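You operate a simulated robot arm through the tools that you are given. There is no shell and no other tool. Be economical: measure what you need, move in short steps, check, and stop when the job is done.

You run a simulated two-armed robot. Do the job below in one go: nothing can be reset, and whatever is moved stays where it is left.

TASK
Open the top desk drawer, put the red tread gauge on the blue trolley top away inside, then shut the drawer. Take the measuring cup and leave it on the fourth shelf from the bottom of the tall rack. Take the white oil filter on the blue trolley top and put it away on the third shelf from the top of the parts rack. Fetch the green clamp from the blue trolley top and set it on the blue trolley lower shelf. Take the carton on the workbench top and put it away on the top shelf of the tall rack. Open the drawer marked sockets, fetch the form labelled "pass" from the workbench top and set it inside and shut the sockets again. Do these in any order. Set down upright: measuring cup, white oil filter, carton.

Only the result counts: the job must be done as asked and must still hold three seconds after the hand-in. Knocking over, shifting, dropping, spilling or breaking anything else fails it.

THE ROBOT
Two 7-joint arms with two-finger parallel grippers on one trunk, on a base that drives. Base frame: it is fixed to the floor where the robot stands at the start and does not move with it; the origin is under the middle of the robot, x ahead of it, y to its left, z up. Units: cm, degrees, N and s.
The left shoulder is at the start at [5, 17.7, 102.9], the right one opposite. With the tool pointing down near the work surface each hand reaches from about 18 to 70 cm from the robot's upright axis, wherever it stands, measured 20 degrees to its own side. Places, roughly: blue trolley lower shelf [90, 440, 30]; carton [-500, 50, 100]; cd [-490, -120, 60]; clamp [100, 425, 75]; dr [80, -10, 60]; drawer marked sockets [-490, -120, 60]; form [-500, 50, 100]; fourth shelf of the tall rack [90, 90, 130]; measuring cup [75, 425, 75]; red tread gauge [75, 450, 75]; third shelf of the parts rack [-410, -210, 100]; top desk drawer [70, -10, 60]; top shelf of the tall rack [90, 90, 160]; white oil filter [75, 425, 75]. Payload 3.43 kg a hand.
Tool frame (each hand has its own): the origin (TCP) lies between the finger pads and is the grasp point; the fingertips stand 3.4 cm ahead of it; z points along the fingers, y is the line along which they close. Largest opening 12.8 cm; finger width 2.4, thickness 1.2; the body of the gripper, 4.8 by 13 cm, starts 9.6 cm behind the TCP.
Orientation is told as [roll, pitch, yaw] about the base's x, y, z axes, in that order, counted from this pose: with the fingers straight down and closing along the base's y, the tool's x points along the base's -x, its y along +y and its z along -z.

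THE INTERFACE
- The arms move only by the tool arm_command. It takes "left_targets", "right_targets" or both (then of equal length, played together; a hand with none holds still); each is a list of rows, each a list of 7 numbers: the turn, a rotation vector about the tool's x, y, z in degrees, then the shift along the tool's x, y, z in cm, then the gripper command, from -1 (shut) to 1 (fully open), values between in proportion. In form: [[ax, ay, az, dx, dy, dz, jaw], ...]. A call has 1 to 10 rows; each row shifts and turns the commanded pose from where the row before left it, along the tool's axes as they then stand. Rows are played at 5 a second. More than 5 cm and 8.6 degrees between two rows, or a gripper value outside its range, and nothing of the call is played. Where a pose cannot be reached the arm comes as near as it can. A force on the tool above 40 N (or 10 N above the force at the start of the call, whichever is more), or a blocked arm, ends the call early, and 0.2 s more pass. The fingers move at their own pace (about 10.8 cm/s each) and stop on an object; they squeeze with about 30 N. The grip force told is the motor's: it shows also when the fingers shut on nothing. Time passes only in rows, and 0.2 s behind the last, so rows that do not move let the fingers close. It gives the time, the measured TCP pose, the force on the tool (base axes), the opening and the grip force at its end, in the units of the frame above (readings bear some noise), with the torque about the TCP (base axes, N m) and any sound that the robot's microphone picked up.
- Cameras (640 x 400 px; columns grow to the right, rows downward): "scene" is now at [15, 2.75, 118.14]; the picture's right is [0.30, -0.95, 0.00], its down [-0.70, -0.22, -0.68] and it looks along [0.65, 0.21, -0.73] (base axes); focal length 214 px, centre (320, 200). "left" rides on the left gripper at [7.6, 1.1, -16] in its tool frame; the picture's right is [-0.15, 0.99, 0.00], its down [-0.88, -0.13, -0.46] and it looks along [-0.45, -0.07, 0.89] (tool axes); focal length 234 px, centre (320, 200). "right" rides on the right gripper at [7.6, -1.1, -16] in its tool frame; the picture's right is [0.15, 0.99, 0.00], its down [-0.88, 0.13, -0.46] and it looks along [-0.45, 0.07, 0.89] (tool axes); focal length 234 px, centre (320, 200). There is no depth. A picture from a camera that has moved, and an enlarged one, comes with that camera's place and axes in the base frame and with its lens. The place of the scene camera against the robot may be out by one fixed shift of up to 1.2 cm in any direction.
- capture(camera): a new picture of that camera. It takes no simulated time.
- slide_trunk(by): slides the trunk up (or, below 0, down) by that many cm; the arms and the scene camera ride with it, the base frame stays. It gives what a move gives, with no picture.
- base_move(legs): drives the robot by 1 to 6 legs, each [ahead, turn to the left] in cm and degrees, along the robot's own axes; the way and the turn of a leg run together, so that a leg with both is an arc; at most 150 cm and 180 degrees a leg. The arms and the cameras ride along, it lands a little off, and it stops where it bumps. It gives what a move gives.
- head_to(pan, tilt): turns the head with the scene camera to pan (to the left, within 80 degrees either way) and tilt (down, from -29 to 69), counted from straight ahead of the robot. It gives what a move gives.
- inspect(camera, box): a new picture of the part [left, top, right, bottom] of that camera's present view, enlarged. It takes no simulated time.
- close_job(): hands the job in; it is judged then, once.

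Work in short steps. Places have to be worked out from the pictures, the camera data and where the tool is seen: move nearer, look again, correct. Check each grasp and each placing, and mend what went wrong. You have 483 turns and 246 pictures in all, those below and enlarged ones among them. Open the grippers and draw the arms clear of the work before you hand the job in, unless the task says otherwise; then end with one line.

The tools are called after "Call:" as a command line: name --argument value ..., lists and objects as JSON in quotes. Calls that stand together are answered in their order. arm_command: Moves the arms, as the interface text tells. Its arguments: {"type":"object","properties":{"left_targets":{"type":"array","items":{"type":"array","items":{"type":"number"}}},"right_targets":{"type":"array","items":{"type":"array","items":{"type":"number"}}}},"required":[]} The other tools are called the same way: slide_trunk (by) slides the trunk up or down; base_move (legs) drives the base; head_to (pan, tilt) turns the head that bears the scene camera; capture (camera) takes a picture; inspect (camera, box) takes an enlarged picture of a part of a camera's view; close_job () hands the job in.

At the start:

```text
time: 0.0
left_tcp_pos: [37.77, 22.66, 99.91]
left_tcp_rot: [0.0, 0.0, 0.0]
left_force: [0.2, 0.4, 0.8]
left_moment: [-0.01, -0.02, 0.02]
left_width: 12.82
left_finger_force: 0.1
right_tcp_pos: [36.38, -7.64, 99.97]
right_tcp_rot: [0.0, 0.0, 0.0]
right_force: [-0.9, 1.4, 0.8]
right_moment: [-0.01, 0.01, -0.01]
right_width: 12.82
right_finger_force: 0.1
trunk travel left (down, up): [-20.0, 20.1]
robot x, y, heading: [-0.12, 0.33, 0.3]
head pan, tilt: [17.7, 47.2]
```

scene: 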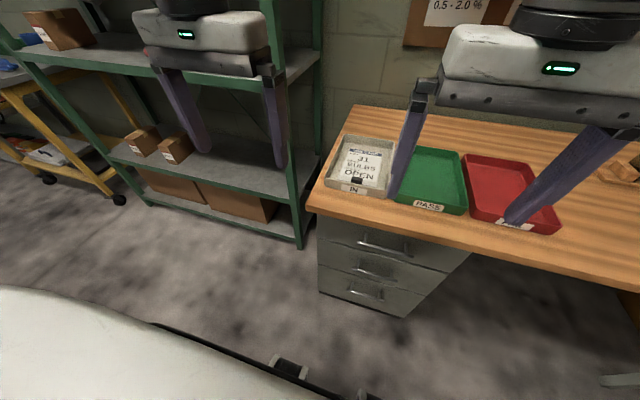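
right: 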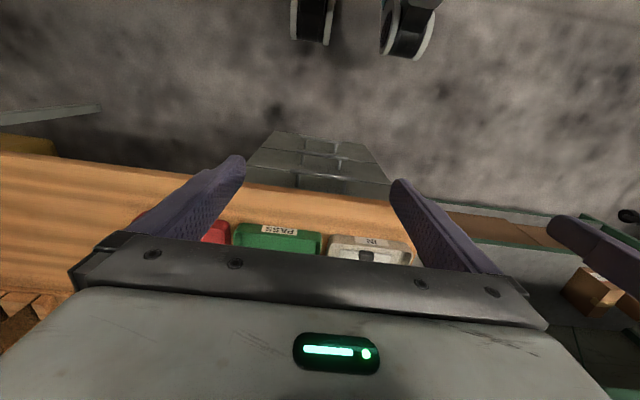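
left: 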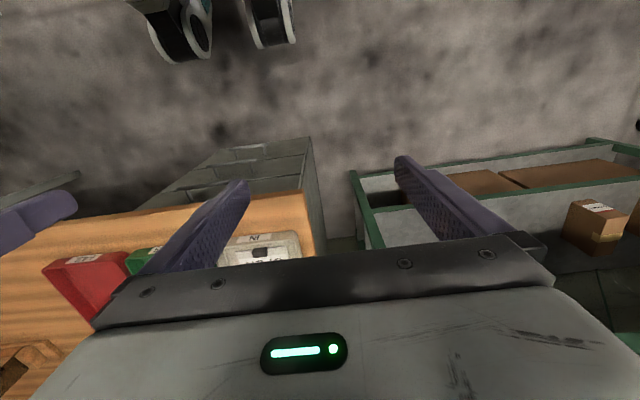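

I'll look over the desk and the tall rack first.

Call:
head_to --pan 45 --tilt 10

Call:
capture --camera "scene"

Call:
head_to --pan 0 --tilt 45

Call:
capture --camera "scene"

```text
time: 1.0
left_tcp_pos: [37.78, 22.64, 100.02]
left_tcp_rot: [0.0, 0.0, 0.0]
left_force: [0.4, 0.7, 0.0]
left_moment: [0.01, -0.01, 0.01]
left_width: 12.79
left_finger_force: 0.0
right_tcp_pos: [36.47, -7.63, 100.08]
right_tcp_rot: [0.0, 0.0, 0.0]
right_force: [0.6, 0.3, -0.1]
right_moment: [0.05, -0.01, 0.02]
right_width: 12.77
right_finger_force: 0.1
trunk travel left (down, up): [-20.0, 20.1]
robot x, y, heading: [-0.64, -0.47, -0.4]
head pan, tilt: [45.0, 10.0]
```

```text
242 pictures are left
camera scene: at [14.01, 6.91, 123.95], right [0.71, -0.71, 0.0], down [-0.12, -0.12, -0.98], along [0.7, 0.7, -0.17], focal length 214 px, centre (320, 200)
```

scene: 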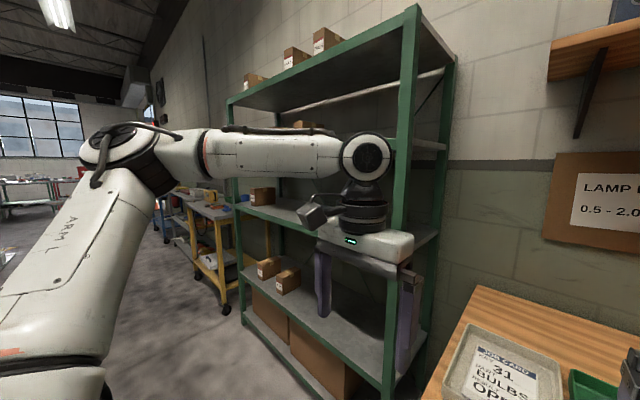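

```text
time: 2.1
left_tcp_pos: [37.79, 22.66, 99.99]
left_tcp_rot: [-0.1, 0.0, 0.1]
left_force: [0.2, 1.2, 0.1]
left_moment: [-0.01, 0.0, 0.02]
left_width: 12.81
left_finger_force: 0.0
right_tcp_pos: [36.37, -7.57, 100.03]
right_tcp_rot: [0.1, 0.0, 0.0]
right_force: [-0.2, -0.1, -0.2]
right_moment: [0.0, 0.0, -0.01]
right_width: 12.78
right_finger_force: 0.0
trunk travel left (down, up): [-20.0, 20.1]
robot x, y, heading: [0.13, 0.36, -0.1]
head pan, tilt: [0.0, 45.0]
```

```text
241 pictures are left
camera scene: at [15.56, 0.35, 118.46], right [0.0, -1.0, 0.0], down [-0.71, 0.0, -0.71], along [0.71, 0.0, -0.71], focal length 214 px, centre (320, 200)
```

scene: 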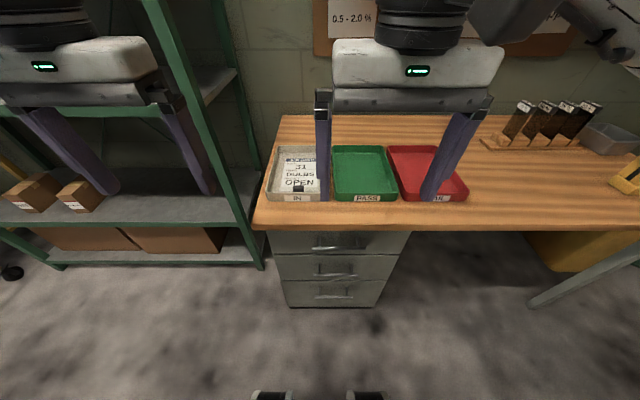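

The desk drawer pedestal's front seems to be near x≈55, with the top handle near y≈-4, z≈62. I'll back the robot off to get room for turning the right hand level, and lower the trunk.

Call:
base_move --legs '[[-25, 0]]'

Call:
slide_trunk --by -15

Call:
arm_command --right_targets '[[-4.94, -4.94, 4.94, -2, 0, 0, 1], [-4.94, -4.94, 4.94, -2, 0, 0, 1], [-4.94, -4.94, 4.94, -2, 0, 0, 1], [-4.94, -4.94, 4.94, -2, 0, 0, 1], [-4.94, -4.94, 4.94, -2, 0, 0, 1], [-4.94, -4.94, 4.94, 0, 0, 0, 1], [-4.94, -4.94, 4.94, 0, 0, 0, 1], [-4.94, -4.94, 4.94, 0, 0, 0, 1], [-4.94, -4.94, 4.94, 0, 0, 0, 1], [-4.94, -4.94, 4.94, 0, 0, 0, 1]]'

Call:
arm_command --right_targets '[[-4.94, -4.94, 4.94, 0, 0, 0, 1], [-4.94, -4.94, 4.94, 0, 0, 0, 1], [-4.94, -4.94, 4.94, 0, 0, 0, 1], [-4.94, -4.94, 4.94, 0, 0, 0, 1], [0, 0, 0, 0, 0, 0, 1]]'

Call:
capture --camera "scene"

Call:
capture --camera "right"

```text
time: 3.9
left_tcp_pos: [13.35, 22.59, 100.04]
left_tcp_rot: [-0.1, -0.1, 0.3]
left_force: [-0.3, 0.4, -0.2]
left_moment: [0.0, -0.01, 0.0]
left_width: 12.77
left_finger_force: 0.1
right_tcp_pos: [12.19, -7.54, 99.99]
right_tcp_rot: [0.0, 0.0, 0.1]
right_force: [0.4, 0.7, -0.1]
right_moment: [0.05, -0.02, 0.0]
right_width: 12.8
right_finger_force: 0.1
trunk travel left (down, up): [-20.0, 20.1]
robot x, y, heading: [-24.53, -0.12, -0.0]
head pan, tilt: [0.0, 45.0]
```

```text
time: 5.7
left_tcp_pos: [13.37, 22.7, 85.08]
left_tcp_rot: [0.1, 0.1, 0.2]
left_force: [0.1, -0.2, -1.0]
left_moment: [0.01, 0.02, 0.0]
left_width: 12.81
left_finger_force: 0.0
right_tcp_pos: [12.18, -7.48, 85.05]
right_tcp_rot: [0.1, 0.1, 0.1]
right_force: [0.1, -0.5, -0.5]
right_moment: [0.02, 0.03, -0.01]
right_width: 12.83
right_finger_force: 0.1
trunk travel left (down, up): [-5.0, 35.1]
robot x, y, heading: [-24.32, 0.25, 0.2]
head pan, tilt: [0.0, 45.0]
```

```text
time: 7.9
left_tcp_pos: [13.4, 22.75, 85.06]
left_tcp_rot: [0.1, 0.0, 0.2]
left_force: [0.4, -0.4, 0.5]
left_moment: [-0.03, 0.0, 0.0]
left_width: 12.78
left_finger_force: 0.1
right_tcp_pos: [21.84, -9.27, 86.56]
right_tcp_rot: [66.6, -15.3, -66.4]
right_force: [-0.1, 0.4, 0.1]
right_moment: [0.03, -0.01, 0.06]
right_width: 12.82
right_finger_force: 0.1
trunk travel left (down, up): [-5.0, 35.1]
robot x, y, heading: [-24.34, 0.09, 0.1]
head pan, tilt: [0.0, 45.0]
```

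```text
time: 9.1
left_tcp_pos: [13.43, 22.8, 85.07]
left_tcp_rot: [0.1, -0.1, 0.2]
left_force: [-0.6, 0.8, 0.3]
left_moment: [-0.01, 0.02, 0.0]
left_width: 12.8
left_finger_force: 0.0
right_tcp_pos: [23.0, -8.94, 86.75]
right_tcp_rot: [90.0, -0.2, -90.0]
right_force: [-0.2, 0.5, 0.3]
right_moment: [0.0, -0.01, -0.05]
right_width: 12.79
right_finger_force: 0.0
right hand out of reach, approached as far as the arm can: row 1, 2
trunk travel left (down, up): [-5.0, 35.1]
robot x, y, heading: [-24.31, 0.09, 0.2]
head pan, tilt: [0.0, 45.0]
```

```text
240 pictures are left
camera scene: at [-8.76, 0.35, 103.46], right [0.0, -1.0, 0.0], down [-0.71, 0.0, -0.71], along [0.71, 0.0, -0.71], focal length 214 px, centre (320, 200)
```

scene: 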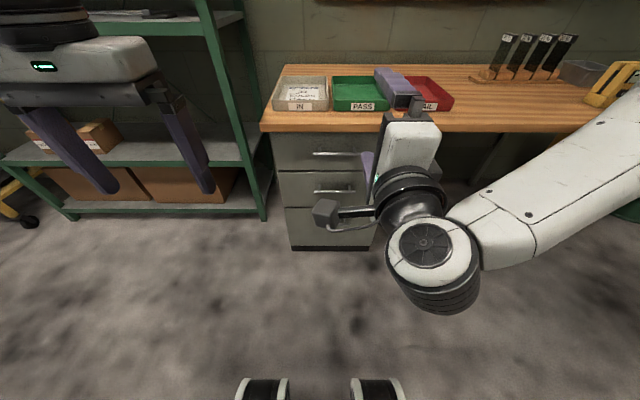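

```text
239 pictures are left
camera right: at [7.01, -1.32, 85.58], right [0.0, 0.15, 0.99], down [-0.45, -0.88, 0.13], along [0.89, -0.45, 0.07], focal length 234 px, centre (320, 200)
```

right: 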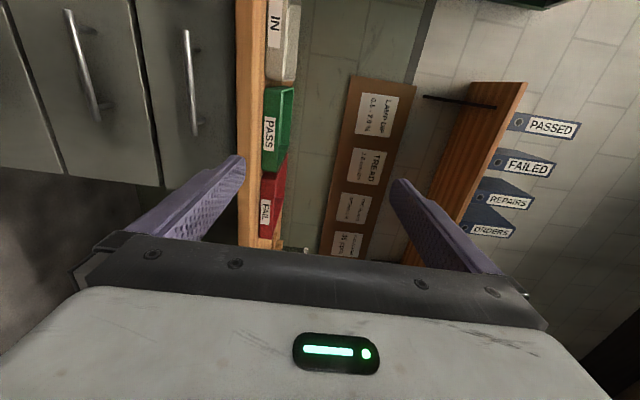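

From two views the top handle is at about (51.4, -5, 64.2). I lower the right hand to that height and look again with its camera.

Call:
arm_command --right_targets '[[0, 0, 0, 0.8, -4.5, 0, 0], [0, 0, 0, 0.8, -4.5, 0, 0], [0, 0, 0, 0.8, -4.5, 0, 0], [0, 0, 0, 0.8, -4.5, 0, 0], [0, 0, 0, 0.8, -4.5, 0, 0], [0, 0, 0, 0, 0, 0, 0]]'

Call:
capture --camera "right"

```text
time: 10.5
left_tcp_pos: [13.39, 22.76, 84.97]
left_tcp_rot: [0.0, 0.1, 0.3]
left_force: [-0.3, -0.4, -0.7]
left_moment: [0.02, -0.04, 0.03]
left_width: 12.79
left_finger_force: 0.0
right_tcp_pos: [23.13, -3.6, 64.84]
right_tcp_rot: [89.8, -0.2, -89.8]
right_force: [0.2, -0.3, -0.1]
right_moment: [-0.01, 0.0, 0.01]
right_width: 6.39
right_finger_force: 0.1
right hand out of reach, approached as far as the arm can: row 5
trunk travel left (down, up): [-5.0, 35.1]
robot x, y, heading: [-24.58, 0.03, 0.3]
head pan, tilt: [0.0, 45.0]
```

```text
238 pictures are left
camera right: at [7.22, 4.01, 63.58], right [0.01, 0.15, 0.99], down [-0.45, -0.88, 0.13], along [0.89, -0.45, 0.06], focal length 234 px, centre (320, 200)
```

right: 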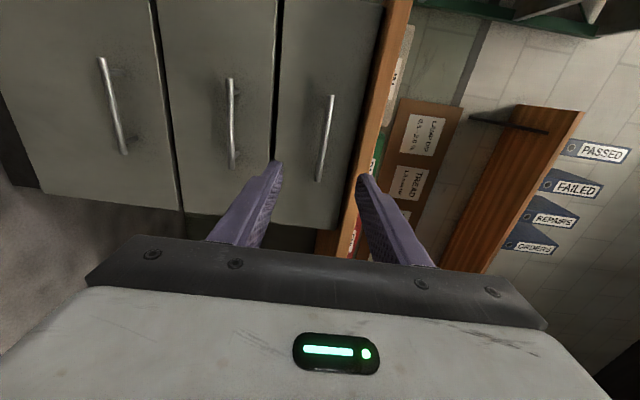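

Handle bar is in line with the fingers at about z≈65.3. Drive ahead 22 cm, then check.

Call:
base_move --legs '[[22, 0]]'

Call:
capture --camera "right"

Call:
capture --camera "scene"

```text
time: 12.2
left_tcp_pos: [35.29, 22.65, 84.96]
left_tcp_rot: [-0.1, 0.0, 0.1]
left_force: [0.2, 0.4, -0.4]
left_moment: [0.05, 0.0, 0.04]
left_width: 12.8
left_finger_force: 0.0
right_tcp_pos: [45.07, -3.6, 64.75]
right_tcp_rot: [89.7, -0.1, -90.0]
right_force: [0.1, 0.4, -0.1]
right_moment: [-0.01, 0.02, -0.03]
right_width: 6.4
right_finger_force: 0.0
trunk travel left (down, up): [-5.0, 35.1]
robot x, y, heading: [-2.15, -0.09, 0.0]
head pan, tilt: [0.0, 45.0]
```

```text
237 pictures are left
camera right: at [29.12, 4.0, 63.63], right [0.01, 0.15, 0.99], down [-0.45, -0.88, 0.13], along [0.89, -0.45, 0.06], focal length 234 px, centre (320, 200)
```

right: 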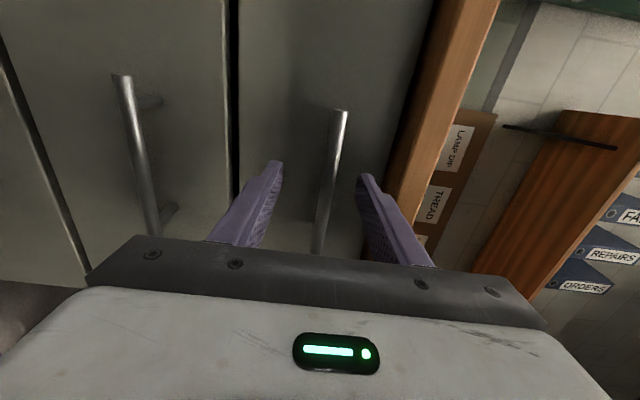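

```text
236 pictures are left
camera scene: at [13.14, 0.37, 103.46], right [0.0, -1.0, 0.0], down [-0.71, 0.0, -0.71], along [0.71, 0.0, -0.71], focal length 214 px, centre (320, 200)
```

scene: 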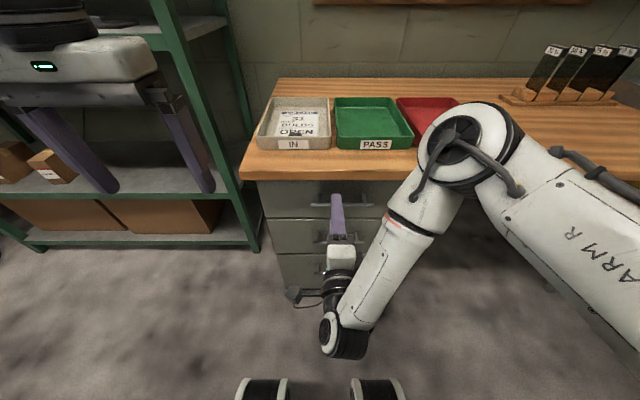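

The bar sits between the open fingers at z≈66. I raise 1 cm, push on 6 cm and close on it.

Call:
arm_command --right_targets '[[0, 0, 0, -0.6, 1, 0, 0], [0, 0, 0, -0.6, 0, 2, 0], [0, 0, 0, 0, 0, 2, 0], [0, 0, 0, 0, 0, 1.5, 0], [0, 0, 0, 0, 0, 0, 0]]'

Call:
capture --camera "right"

```text
time: 13.1
left_tcp_pos: [35.34, 22.69, 84.97]
left_tcp_rot: [0.0, 0.0, 0.1]
left_force: [-0.8, -1.2, -0.4]
left_moment: [0.0, -0.03, -0.01]
left_width: 12.79
left_finger_force: 0.1
right_tcp_pos: [48.41, -4.03, 66.29]
right_tcp_rot: [89.1, -0.1, -90.1]
right_force: [-9.9, -4.0, 3.2]
right_moment: [0.21, -0.57, -0.02]
right_width: 6.55
right_finger_force: 1.4
right hand out of reach, approached as far as the arm can: row 2, 3, 4
trunk travel left (down, up): [-5.0, 35.1]
robot x, y, heading: [-2.1, 0.1, 0.0]
head pan, tilt: [0.0, 45.0]
stopped in row 4 (right hand): the force on the tool passed its limit (the readings are from after the stop); the commanded pose is now the measured one
```

```text
235 pictures are left
camera right: at [32.46, 3.59, 65.28], right [0.01, 0.15, 0.99], down [-0.46, -0.88, 0.14], along [0.89, -0.45, 0.05], focal length 234 px, centre (320, 200)
```

right: 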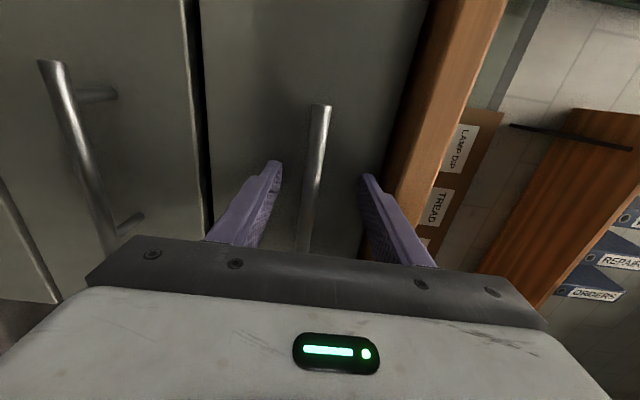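

The upper finger touched the desk edge lip. I back off, narrow the opening to about 4 cm and go in again slightly lower.

Call:
arm_command --right_targets '[[0, 0, 0, 0, 0, -1.5, -0.4], [0, 0, 0, 0, -0.5, 0, -0.4], [0, 0, 0, 0, 0, 0, -0.4], [0, 0, 0, 0, 0, 1.5, -0.4], [0, 0, 0, 0, 0, 1.5, -0.4], [0, 0, 0, 0, 0, 1, -0.4]]'

Call:
capture --camera "right"

```text
time: 14.2
left_tcp_pos: [35.31, 22.7, 85.04]
left_tcp_rot: [0.0, 0.0, 0.1]
left_force: [0.0, -0.3, 0.5]
left_moment: [0.0, -0.02, 0.01]
left_width: 12.79
left_finger_force: 0.0
right_tcp_pos: [48.26, -3.93, 65.5]
right_tcp_rot: [88.5, -0.1, -90.4]
right_force: [-9.3, -2.3, 2.7]
right_moment: [0.12, -0.35, -0.01]
right_width: 4.0
right_finger_force: 1.7
right hand out of reach, approached as far as the arm can: row 5
trunk travel left (down, up): [-5.0, 35.1]
robot x, y, heading: [-2.83, -0.21, -0.0]
head pan, tilt: [0.0, 45.0]
stopped in row 5 (right hand): the force on the tool passed its limit (the readings are from after the stop); the commanded pose is now the measured one
```

```text
234 pictures are left
camera right: at [32.46, 3.69, 64.75], right [0.03, 0.15, 0.99], down [-0.46, -0.88, 0.14], along [0.89, -0.46, 0.04], focal length 234 px, centre (320, 200)
```

right: 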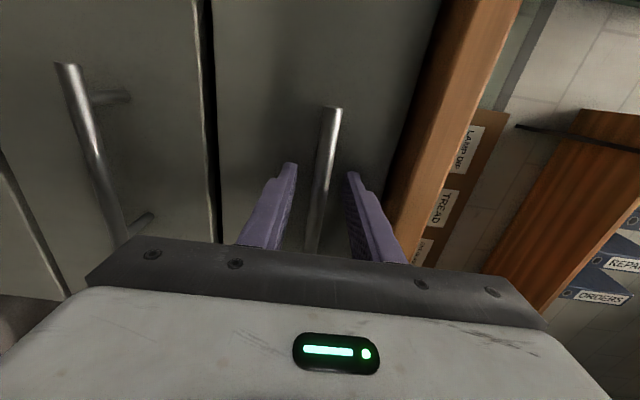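

The tips seem to touch the drawer face, so the bar may already be between the pads. I close and see the width.

Call:
arm_command --right_targets '[[0, 0, 0, 0, 0, -0.3, -1], [0, 0, 0, 0, 0, 0, -1], [0, 0, 0, 0, 0, 0, -1]]'

Call:
capture --camera "right"

```text
time: 15.0
left_tcp_pos: [35.3, 22.72, 85.05]
left_tcp_rot: [-0.1, 0.0, 0.2]
left_force: [-0.7, 0.5, 0.2]
left_moment: [-0.01, 0.01, 0.02]
left_width: 12.8
left_finger_force: 0.1
right_tcp_pos: [48.3, -4.11, 65.43]
right_tcp_rot: [88.5, 0.0, -90.3]
right_force: [3.5, 2.4, 1.4]
right_moment: [1.14, 0.03, -0.14]
right_width: 1.14
right_finger_force: 44.8
trunk travel left (down, up): [-5.0, 35.1]
robot x, y, heading: [-2.13, 0.07, -0.1]
head pan, tilt: [0.0, 45.0]
```

```text
233 pictures are left
camera right: at [32.32, 3.72, 64.7], right [0.03, 0.15, 0.99], down [-0.46, -0.88, 0.14], along [0.89, -0.46, 0.04], focal length 234 px, centre (320, 200)
```

right: 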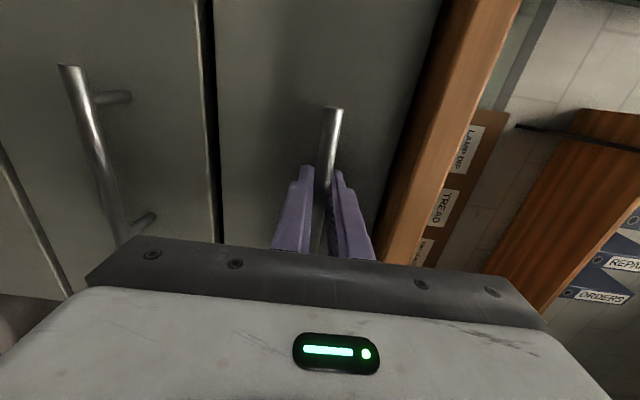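

The bar is gripped (width 1.14). I pull the drawer by driving back.

Call:
base_move --legs '[[-28, 0]]'

Call:
capture --camera "scene"

```text
time: 16.9
left_tcp_pos: [7.19, 22.72, 84.94]
left_tcp_rot: [0.1, 0.0, 0.5]
left_force: [0.3, -0.2, -0.4]
left_moment: [0.02, -0.01, 0.01]
left_width: 12.78
left_finger_force: 0.1
right_tcp_pos: [20.32, -4.02, 65.45]
right_tcp_rot: [88.5, -0.3, -90.4]
right_force: [1.0, -22.5, 4.4]
right_moment: [1.01, 0.02, 0.17]
right_width: 1.17
right_finger_force: 44.9
trunk travel left (down, up): [-5.0, 35.1]
robot x, y, heading: [-30.26, -0.3, 0.2]
head pan, tilt: [0.0, 45.0]
```

```text
232 pictures are left
camera scene: at [-14.9, 0.22, 103.47], right [0.01, -1.0, 0.0], down [-0.71, 0.0, -0.71], along [0.71, 0.01, -0.71], focal length 214 px, centre (320, 200)
```

scene: 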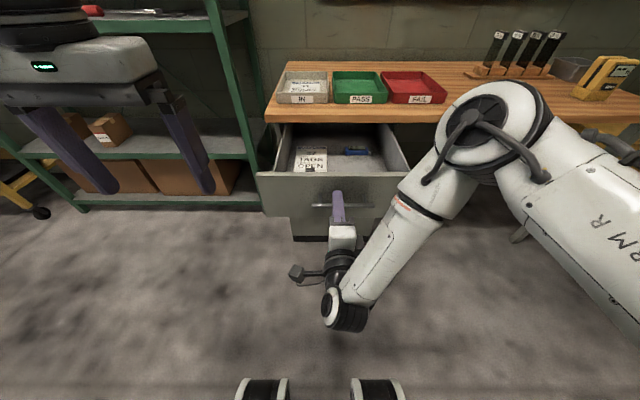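

The drawer is open ~28 cm, with space inside at front right. Release and back away, then return the right hand to fingers-down.

Call:
arm_command --right_targets '[[0, 0, 0, 0, 0, 0, 0], [0, 0, 0, 0, 0, 0, 0], [0, 0, 0, 0, 0, 0, 0]]'

Call:
base_move --legs '[[-30, 0]]'

Call:
arm_command --right_targets '[[4.94, 4.94, -4.94, 0, 2, 0, 0], [4.94, 4.94, -4.94, 0, 2, 0, 0], [4.94, 4.94, -4.94, 0, 2, 0, 0], [4.94, 4.94, -4.94, 0, 2, 0, 0], [4.94, 4.94, -4.94, 0, 2, 0, 0], [4.94, 4.94, -4.94, 0, 2, 0, 0], [4.94, 4.94, -4.94, 0, 2, 0, 0], [4.94, 4.94, -4.94, 0, 0, 0, 0], [4.94, 4.94, -4.94, 0, 0, 0, 0], [4.94, 4.94, -4.94, 0, 0, 0, 0]]'

Call:
arm_command --right_targets '[[4.94, 4.94, -4.94, 0, 0, 0, 0], [4.94, 4.94, -4.94, 0, 0, 0, 0], [4.94, 4.94, -4.94, 0, 0, 0, 0], [4.94, 4.94, -4.94, 0, 0, 0, 0], [0, 0, 0, 0, 0, -4, 0], [0, 0, 0, 0, 0, 0, 0]]'

Call:
head_to --pan 70 --tilt 20

Call:
capture --camera "scene"

```text
time: 17.7
left_tcp_pos: [7.11, 22.85, 85.05]
left_tcp_rot: [0.0, 0.1, 0.6]
left_force: [-0.6, -0.2, -0.7]
left_moment: [-0.07, -0.01, 0.01]
left_width: 12.82
left_finger_force: 0.0
right_tcp_pos: [20.3, -3.94, 65.59]
right_tcp_rot: [88.5, -0.2, -90.3]
right_force: [-1.1, -0.6, -0.4]
right_moment: [-0.01, -0.04, 0.03]
right_width: 6.37
right_finger_force: 0.1
trunk travel left (down, up): [-5.0, 35.1]
robot x, y, heading: [-30.46, -0.11, 0.2]
head pan, tilt: [0.0, 45.0]
```

```text
time: 19.8
left_tcp_pos: [-22.92, 22.54, 85.02]
left_tcp_rot: [-0.1, 0.1, 0.3]
left_force: [0.0, 0.5, 0.3]
left_moment: [-0.01, 0.01, 0.01]
left_width: 12.78
left_finger_force: 0.1
right_tcp_pos: [-9.87, -4.35, 65.47]
right_tcp_rot: [88.4, -0.3, -90.4]
right_force: [0.5, -0.5, 0.2]
right_moment: [0.01, 0.0, 0.0]
right_width: 6.43
right_finger_force: 0.2
trunk travel left (down, up): [-5.0, 35.1]
robot x, y, heading: [-60.39, -0.13, 0.0]
head pan, tilt: [0.0, 45.0]
```

```text
time: 22.0
left_tcp_pos: [-22.81, 22.61, 84.96]
left_tcp_rot: [-0.1, 0.0, 0.3]
left_force: [0.3, -0.4, 0.6]
left_moment: [0.01, 0.02, 0.01]
left_width: 12.78
left_finger_force: 0.2
right_tcp_pos: [-6.65, -0.13, 78.1]
right_tcp_rot: [22.5, -14.2, -23.7]
right_force: [-0.5, 0.9, -0.1]
right_moment: [0.01, -0.01, 0.02]
right_width: 6.38
right_finger_force: 0.1
trunk travel left (down, up): [-5.0, 35.1]
robot x, y, heading: [-60.36, -0.54, 0.4]
head pan, tilt: [0.0, 45.0]
```

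```text
time: 23.4
left_tcp_pos: [-22.87, 22.53, 85.05]
left_tcp_rot: [-0.1, -0.1, 0.2]
left_force: [0.4, 0.6, -0.2]
left_moment: [0.02, 0.02, 0.01]
left_width: 12.8
left_finger_force: 0.0
right_tcp_pos: [-6.68, -0.35, 82.05]
right_tcp_rot: [-0.3, 1.5, -0.5]
right_force: [0.0, -0.4, 0.2]
right_moment: [-0.01, -0.02, 0.02]
right_width: 6.4
right_finger_force: 0.0
trunk travel left (down, up): [-5.0, 35.1]
robot x, y, heading: [-60.59, -0.34, 0.5]
head pan, tilt: [0.0, 45.0]
```

```text
time: 24.8
left_tcp_pos: [-22.71, 22.54, 84.86]
left_tcp_rot: [0.1, 0.0, 0.3]
left_force: [0.5, 0.1, 0.0]
left_moment: [-0.03, 0.0, 0.0]
left_width: 12.8
left_finger_force: 0.0
right_tcp_pos: [-6.61, -0.24, 82.07]
right_tcp_rot: [-0.2, 1.5, -0.6]
right_force: [0.7, 0.0, 0.0]
right_moment: [0.0, -0.03, 0.01]
right_width: 6.4
right_finger_force: 0.0
trunk travel left (down, up): [-5.0, 35.1]
robot x, y, heading: [-60.75, -0.05, 0.4]
head pan, tilt: [70.0, 20.0]
```

```text
231 pictures are left
camera scene: at [-49.89, 8.82, 107.32], right [0.94, -0.34, 0.0], down [-0.12, -0.32, -0.94], along [0.32, 0.88, -0.34], focal length 214 px, centre (320, 200)
```

scene: 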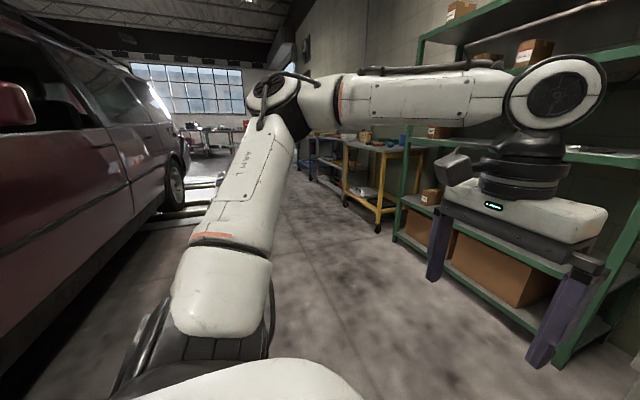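

Turn left to face along +y and look down the aisle.

Call:
base_move --legs '[[0, 90]]'

Call:
head_to --pan 0 --tilt 15

Call:
capture --camera "scene"

```text
time: 29.0
left_tcp_pos: [-83.55, 37.17, 84.97]
left_tcp_rot: [0.0, -0.1, 90.6]
left_force: [-0.2, 0.7, 0.6]
left_moment: [-0.01, 0.01, 0.02]
left_width: 12.8
left_finger_force: 0.1
right_tcp_pos: [-60.82, 53.64, 81.97]
right_tcp_rot: [-0.2, 1.4, 89.7]
right_force: [-0.1, 0.5, 0.4]
right_moment: [-0.01, -0.03, -0.01]
right_width: 6.4
right_finger_force: 0.0
trunk travel left (down, up): [-5.0, 35.1]
robot x, y, heading: [-60.53, -0.31, 90.2]
head pan, tilt: [70.0, 20.0]
```

```text
time: 30.4
left_tcp_pos: [-83.46, 37.24, 84.81]
left_tcp_rot: [0.1, 0.0, 90.6]
left_force: [0.7, 0.5, 0.8]
left_moment: [0.01, -0.01, 0.02]
left_width: 12.8
left_finger_force: 0.0
right_tcp_pos: [-60.64, 53.68, 82.07]
right_tcp_rot: [-0.3, 1.4, 89.7]
right_force: [1.3, -0.6, -0.5]
right_moment: [0.0, 0.01, 0.03]
right_width: 6.42
right_finger_force: 0.1
trunk travel left (down, up): [-5.0, 35.1]
robot x, y, heading: [-60.37, -0.48, 90.5]
head pan, tilt: [0.0, 15.0]
```

```text
230 pictures are left
camera scene: at [-60.2, 16.37, 108.14], right [1.0, 0.01, 0.0], down [0.0, -0.26, -0.97], along [-0.01, 0.97, -0.26], focal length 214 px, centre (320, 200)
```

scene: 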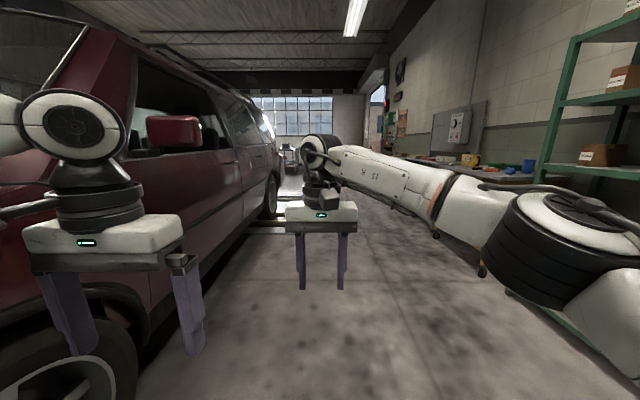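

The car is to the left and there's space to the right. Drive up the aisle, shifting right by about 30 cm, then look.

Call:
base_move --legs '[[0, -12], [140, 0], [0, 12], [140, 0]]'

Call:
head_to --pan -30 --tilt 20

Call:
capture --camera "scene"

```text
time: 45.5
left_tcp_pos: [-61.66, 313.58, 85.05]
left_tcp_rot: [0.1, 0.1, 91.8]
left_force: [0.2, -0.1, -0.5]
left_moment: [0.01, -0.02, 0.01]
left_width: 12.81
left_finger_force: 0.0
right_tcp_pos: [-39.28, 330.5, 82.06]
right_tcp_rot: [-0.2, 1.4, 91.0]
right_force: [0.0, 1.2, 0.6]
right_moment: [0.0, 0.02, 0.03]
right_width: 6.39
right_finger_force: 0.1
trunk travel left (down, up): [-5.0, 35.1]
robot x, y, heading: [-37.44, 276.58, 92.0]
head pan, tilt: [0.0, 15.0]
```

```text
time: 46.4
left_tcp_pos: [-61.72, 313.56, 84.8]
left_tcp_rot: [0.0, 0.0, 92.0]
left_force: [-0.3, -0.4, 1.0]
left_moment: [-0.02, 0.01, 0.0]
left_width: 12.78
left_finger_force: 0.1
right_tcp_pos: [-39.13, 330.41, 82.12]
right_tcp_rot: [-0.2, 1.4, 90.9]
right_force: [-0.2, 0.8, 0.5]
right_moment: [-0.05, -0.01, 0.02]
right_width: 6.39
right_finger_force: 0.1
trunk travel left (down, up): [-5.0, 35.1]
robot x, y, heading: [-38.04, 276.45, 91.9]
head pan, tilt: [-30.0, 20.0]
```

```text
229 pictures are left
camera scene: at [-33.18, 292.12, 107.33], right [0.88, -0.47, 0.0], down [-0.16, -0.3, -0.94], along [0.44, 0.83, -0.34], focal length 214 px, centre (320, 200)
```

scene: 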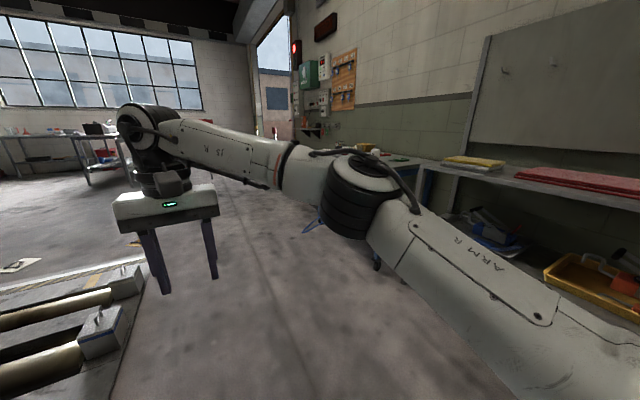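

Clear ahead on this line; drive on and turn to face the blue trolley.

Call:
base_move --legs '[[0, -2], [150, 0], [0, -60]]'

Call:
head_to --pan -30 --tilt 25

Call:
capture --camera "scene"

```text
time: 56.8
left_tcp_pos: [-17.9, 462.52, 84.98]
left_tcp_rot: [-0.1, 0.0, 31.0]
left_force: [-0.3, 0.1, -0.1]
left_moment: [0.01, 0.0, 0.01]
left_width: 12.8
left_finger_force: 0.1
right_tcp_pos: [7.6, 451.09, 82.12]
right_tcp_rot: [-0.2, 1.4, 30.1]
right_force: [-0.2, 0.2, 0.0]
right_moment: [0.01, -0.02, 0.01]
right_width: 6.4
right_finger_force: 0.1
trunk travel left (down, up): [-5.0, 35.1]
robot x, y, heading: [-38.78, 423.41, 31.0]
head pan, tilt: [-30.0, 20.0]
```

```text
time: 57.4
left_tcp_pos: [-18.05, 462.53, 84.89]
left_tcp_rot: [-0.1, 0.0, 31.0]
left_force: [-0.3, 0.8, -0.8]
left_moment: [0.04, 0.0, 0.0]
left_width: 12.82
left_finger_force: 0.0
right_tcp_pos: [7.68, 451.07, 82.23]
right_tcp_rot: [-0.2, 1.4, 30.1]
right_force: [0.0, 0.6, -0.2]
right_moment: [0.02, -0.01, 0.02]
right_width: 6.39
right_finger_force: 0.0
trunk travel left (down, up): [-5.0, 35.1]
robot x, y, heading: [-38.91, 423.59, 30.9]
head pan, tilt: [-30.0, 25.0]
```

```text
228 pictures are left
camera scene: at [-23.1, 427.71, 106.52], right [0.02, -1.0, 0.0], down [-0.42, -0.01, -0.91], along [0.91, 0.01, -0.42], focal length 214 px, centre (320, 200)
```

scene: 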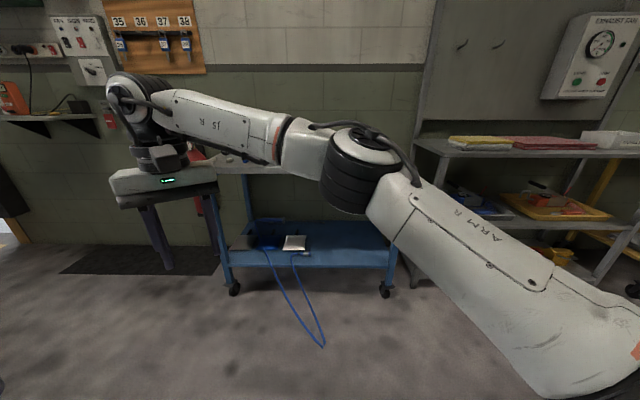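

The trolley spans about y 387–481, front x≈73. I face it squarely, raise the trunk and look with the head down.

Call:
base_move --legs '[[0, -31], [30, 0]]'

Call:
slide_trunk --by 25

Call:
head_to --pan 0 --tilt 30

Call:
capture --camera "scene"

```text
time: 60.9
left_tcp_pos: [28.81, 447.31, 85.02]
left_tcp_rot: [0.0, 0.0, 0.9]
left_force: [-0.1, 0.1, -0.5]
left_moment: [0.01, -0.04, 0.02]
left_width: 12.79
left_finger_force: 0.1
right_tcp_pos: [45.06, 424.48, 82.12]
right_tcp_rot: [-0.2, 1.4, -0.2]
right_force: [0.3, 0.9, -0.8]
right_moment: [-0.02, 0.02, 0.01]
right_width: 6.4
right_finger_force: 0.1
trunk travel left (down, up): [-5.0, 35.1]
robot x, y, heading: [-8.72, 424.01, 0.5]
head pan, tilt: [-30.0, 25.0]
```

```text
time: 63.5
left_tcp_pos: [28.8, 447.27, 109.93]
left_tcp_rot: [0.1, 0.1, 0.8]
left_force: [-0.3, -0.5, 0.0]
left_moment: [0.03, 0.01, -0.04]
left_width: 12.79
left_finger_force: 0.1
right_tcp_pos: [45.2, 424.51, 106.96]
right_tcp_rot: [-0.2, 1.4, -0.1]
right_force: [0.6, -0.5, -0.5]
right_moment: [0.02, 0.0, -0.03]
right_width: 6.41
right_finger_force: 0.0
trunk travel left (down, up): [-30.0, 10.1]
robot x, y, heading: [-8.81, 424.15, 0.4]
head pan, tilt: [-30.0, 25.0]
```

```text
time: 64.5
left_tcp_pos: [28.86, 447.32, 109.92]
left_tcp_rot: [-0.1, 0.0, 0.7]
left_force: [0.0, -0.5, -0.2]
left_moment: [0.01, -0.01, -0.02]
left_width: 12.79
left_finger_force: 0.0
right_tcp_pos: [45.29, 424.64, 107.21]
right_tcp_rot: [-0.3, 1.4, -0.2]
right_force: [-0.3, 0.7, 0.5]
right_moment: [0.03, -0.01, -0.02]
right_width: 6.4
right_finger_force: 0.0
trunk travel left (down, up): [-30.0, 10.1]
robot x, y, heading: [-9.17, 424.16, 0.5]
head pan, tilt: [0.0, 30.0]
```

```text
227 pictures are left
camera scene: at [7.8, 424.64, 130.72], right [0.01, -1.0, 0.0], down [-0.5, -0.01, -0.87], along [0.87, 0.01, -0.5], focal length 214 px, centre (320, 200)
```

scene: 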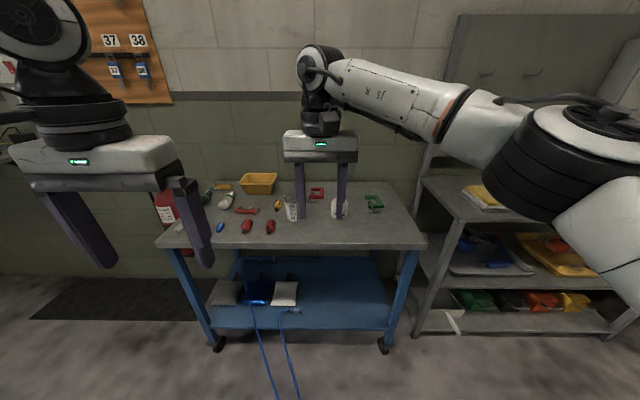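

Zoom on the trolley top.

Call:
inspect --camera "scene" --box '[170, 160, 430, 310]'

```text
2.46 times, centred on (300, 235) of scene
camera zoom: at [7.8, 424.64, 130.72], right [0.01, -1.0, 0.0], down [-0.5, -0.01, -0.87], along [0.87, 0.01, -0.5], focal length 528 px, centre (369, 114)
```

zoom: 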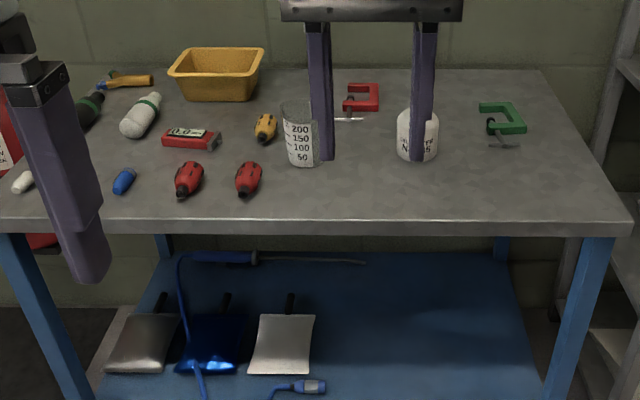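

Items located roughly: gauge (93,460), cup (89,437), filter (91,417), green clamp (~100,397). I drive up to the trolley with hands high, and lower the trunk a little.

Call:
base_move --legs '[[47, 0]]'

Call:
arm_command --right_targets '[[0, 0, 0, 0, -4.5, 0, 0.5], [0, 0, 0, 0, -4.5, 0, 0.5], [0, 0, 0, 0, -4.5, 0, 0.5], [0, 0, 0, 0, -4.5, 0, 0.5], [0, 0, 0, 0, -4.5, 0, 0.5], [0, 0, 0, 0, -4.5, 0, 0.5], [0, 0, 0, 0, 0, 0, 0.5]]'

Call:
capture --camera "scene"

Call:
capture --camera "right"

```text
time: 67.3
left_tcp_pos: [74.88, 447.96, 109.99]
left_tcp_rot: [0.0, 0.0, 0.9]
left_force: [-0.1, 0.1, -0.9]
left_moment: [-0.01, -0.05, 0.04]
left_width: 12.8
left_finger_force: 0.0
right_tcp_pos: [91.22, 425.1, 107.15]
right_tcp_rot: [-0.2, 1.4, -0.2]
right_force: [-0.5, 0.6, 0.1]
right_moment: [0.0, 0.0, -0.04]
right_width: 6.41
right_finger_force: 0.0
trunk travel left (down, up): [-30.0, 10.1]
robot x, y, heading: [37.27, 424.85, 0.8]
head pan, tilt: [0.0, 30.0]
stopped in leg 1: the robot was blocked; the commanded pose is now the measured one
```

```text
time: 68.9
left_tcp_pos: [74.87, 447.96, 109.96]
left_tcp_rot: [0.0, 0.1, 0.9]
left_force: [-0.1, 0.3, -0.8]
left_moment: [-0.02, -0.02, 0.03]
left_width: 12.8
left_finger_force: 0.1
right_tcp_pos: [90.94, 398.11, 106.88]
right_tcp_rot: [-0.3, 1.4, -0.1]
right_force: [0.6, -0.4, 0.1]
right_moment: [-0.04, -0.01, -0.03]
right_width: 9.59
right_finger_force: 0.1
trunk travel left (down, up): [-30.0, 10.1]
robot x, y, heading: [37.74, 424.75, 0.7]
head pan, tilt: [0.0, 30.0]
```

```text
225 pictures are left
camera scene: at [53.88, 425.29, 130.72], right [0.01, -1.0, 0.0], down [-0.5, -0.01, -0.87], along [0.87, 0.01, -0.5], focal length 214 px, centre (320, 200)
```

scene: 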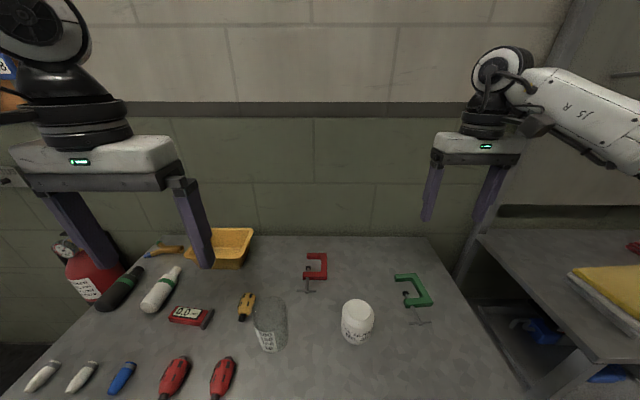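

```text
224 pictures are left
camera right: at [83.78, 397.0, 122.97], right [-0.15, 0.99, 0.0], down [0.89, 0.13, 0.43], along [0.43, 0.06, -0.9], focal length 234 px, centre (320, 200)
```

right: 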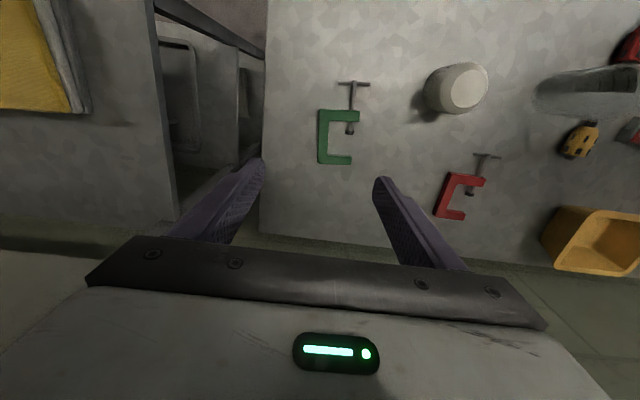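

Comparing the two views, the trolley top is really near z≈80, and the clamp's spine is at about (91.5, 398.7). I descend with a narrow opening and look again.

Call:
arm_command --right_targets '[[0, 0, 0, -0.3, 0.6, 4, -0.3], [0, 0, 0, 0, 0, 4, -0.3], [0, 0, 0, 0, 0, 4, -0.3], [0, 0, 0, 0, 0, 4, -0.3], [0, 0, 0, 0, 0, 3, -0.3], [0, 0, 0, 0, 0, 0, -0.3]]'

Call:
capture --camera "right"

```text
time: 70.3
left_tcp_pos: [74.88, 448.01, 110.04]
left_tcp_rot: [0.1, 0.0, 0.9]
left_force: [0.4, -0.4, -0.1]
left_moment: [0.03, -0.04, -0.02]
left_width: 12.8
left_finger_force: 0.0
right_tcp_pos: [90.87, 398.77, 88.17]
right_tcp_rot: [-0.2, 1.5, 0.0]
right_force: [-0.4, 0.4, 0.6]
right_moment: [0.05, -0.02, -0.03]
right_width: 4.49
right_finger_force: 0.2
trunk travel left (down, up): [-30.0, 10.1]
robot x, y, heading: [37.57, 424.85, 0.5]
head pan, tilt: [0.0, 30.0]
```

```text
223 pictures are left
camera right: at [83.69, 397.65, 104.19], right [-0.14, 0.99, 0.0], down [0.89, 0.13, 0.43], along [0.43, 0.06, -0.9], focal length 234 px, centre (320, 200)
```

right: 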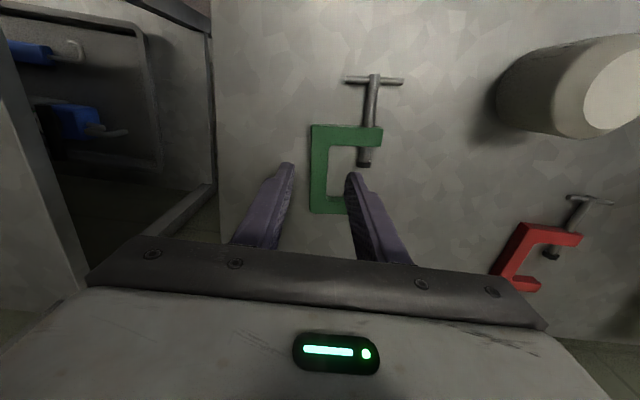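

Aligned over the spine. Descend gently, with the force guard, then close.

Call:
arm_command --right_targets '[[0, 0, 0, -0.5, -0.1, 2, -0.35], [0, 0, 0, 0, 0, 1.5, -0.35], [0, 0, 0, 0, 0, 0.5, -0.35], [0, 0, 0, 0, 0, 0.4, -0.35], [0, 0, 0, 0, 0, 0, -0.35]]'

Call:
capture --camera "right"

```text
time: 71.5
left_tcp_pos: [74.95, 447.94, 109.88]
left_tcp_rot: [-0.1, 0.1, 0.9]
left_force: [0.1, -0.1, 0.0]
left_moment: [0.01, -0.01, -0.04]
left_width: 12.8
left_finger_force: 0.1
right_tcp_pos: [91.34, 398.51, 83.6]
right_tcp_rot: [-0.3, 1.4, -0.2]
right_force: [-0.5, -0.4, 0.4]
right_moment: [-0.03, 0.0, -0.01]
right_width: 4.18
right_finger_force: 0.2
trunk travel left (down, up): [-30.0, 10.1]
robot x, y, heading: [37.06, 424.35, 1.0]
head pan, tilt: [0.0, 30.0]
```

```text
222 pictures are left
camera right: at [84.29, 397.48, 99.78], right [-0.14, 0.99, 0.0], down [0.89, 0.13, 0.43], along [0.43, 0.06, -0.9], focal length 234 px, centre (320, 200)
```

right: 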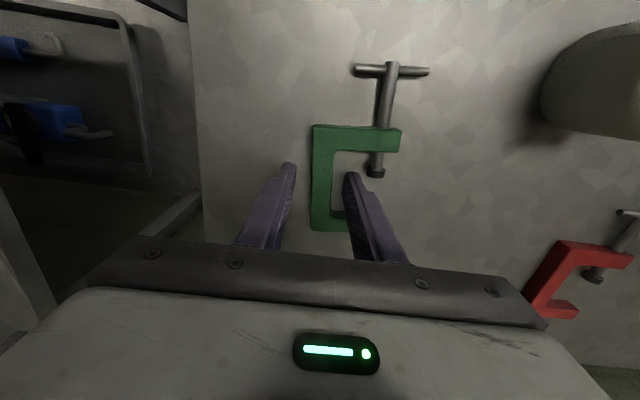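

Scale change puts the clamp top at about z≈78; continue down.

Call:
arm_command --right_targets '[[0, 0, 0, 0, -0.2, 1, -0.35], [0, 0, 0, 0, 0, 1, -0.35], [0, 0, 0, 0, 0, 0.5, -0.35], [0, 0, 0, 0, 0, 0.5, -0.35], [0, 0, 0, 0, 0, 0, -0.35]]'

Call:
capture --camera "right"

```text
time: 72.1
left_tcp_pos: [74.61, 447.88, 110.0]
left_tcp_rot: [0.0, -0.1, 0.9]
left_force: [-0.2, 0.3, -0.2]
left_moment: [-0.02, 0.0, -0.02]
left_width: 12.79
left_finger_force: 0.2
right_tcp_pos: [91.46, 398.46, 83.34]
right_tcp_rot: [0.2, 0.7, -0.1]
right_force: [-16.6, 0.9, 21.7]
right_moment: [-0.52, 0.27, -0.39]
right_width: 4.13
right_finger_force: 0.0
trunk travel left (down, up): [-30.0, 10.1]
robot x, y, heading: [36.69, 424.76, 0.9]
head pan, tilt: [0.0, 30.0]
stopped in row 2 (right hand): the force on the tool passed its limit (the readings are from after the stop); the commanded pose is now the measured one
```

```text
221 pictures are left
camera right: at [84.12, 397.33, 99.4], right [-0.14, 0.99, 0.0], down [0.89, 0.13, 0.44], along [0.44, 0.07, -0.9], focal length 234 px, centre (320, 200)
```

right: 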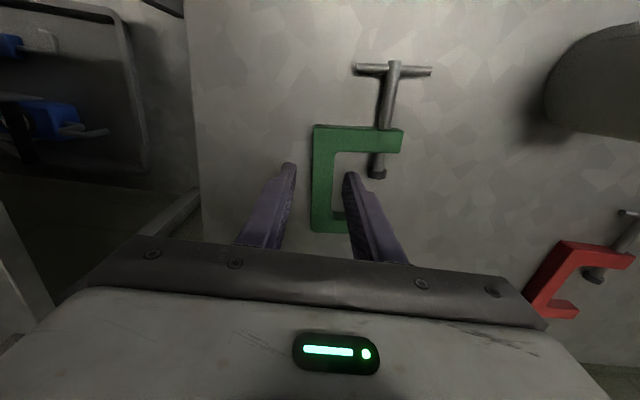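

Contact at tip height z≈80 means the table is there. Lift 0.3 cm and close on the spine.

Call:
arm_command --right_targets '[[0, 0, 0, 0, 0, -0.3, -0.35], [0, 0, 0, 0, 0, 0, -1], [0, 0, 0, 0, 0, 0, -1], [0, 0, 0, 0, 0, 0, -1]]'

Call:
arm_command --right_targets '[[0, 0, 0, 0, 0, -3, -1], [0, 0, 0, 0, 0, -4, -1], [0, 0, 0, 0, 0, -4, -1], [0, 0, 0, 0, 0, 0, -1]]'

Call:
capture --camera "right"

```text
time: 73.1
left_tcp_pos: [74.93, 447.87, 109.94]
left_tcp_rot: [0.0, -0.1, 0.9]
left_force: [-0.4, 0.2, 0.4]
left_moment: [0.02, -0.05, 0.03]
left_width: 12.79
left_finger_force: 0.1
right_tcp_pos: [91.95, 398.18, 83.45]
right_tcp_rot: [0.0, 0.5, -0.2]
right_force: [5.4, -3.8, 12.8]
right_moment: [-0.23, -0.63, -0.08]
right_width: 1.77
right_finger_force: 30.0
trunk travel left (down, up): [-30.0, 10.1]
robot x, y, heading: [37.31, 424.78, 0.6]
head pan, tilt: [0.0, 30.0]
```

```text
time: 74.1
left_tcp_pos: [74.85, 447.94, 109.94]
left_tcp_rot: [0.1, 0.1, 0.9]
left_force: [-0.7, -0.5, 0.3]
left_moment: [0.01, -0.01, 0.03]
left_width: 12.8
left_finger_force: 0.1
right_tcp_pos: [91.79, 398.35, 94.41]
right_tcp_rot: [0.2, 0.8, 0.0]
right_force: [-0.4, -0.6, -2.5]
right_moment: [-0.07, -0.08, -0.01]
right_width: 1.75
right_finger_force: 29.7
trunk travel left (down, up): [-30.0, 10.1]
robot x, y, heading: [37.32, 424.74, 0.8]
head pan, tilt: [0.0, 30.0]
```

```text
220 pictures are left
camera right: at [84.59, 397.24, 110.38], right [-0.15, 0.99, 0.0], down [0.89, 0.13, 0.44], along [0.44, 0.07, -0.9], focal length 234 px, centre (320, 200)
```

right: 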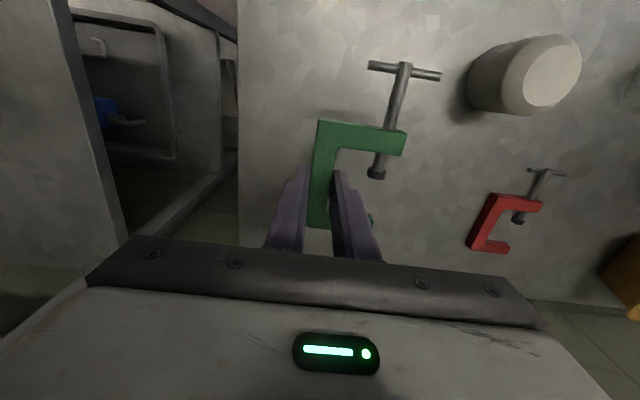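

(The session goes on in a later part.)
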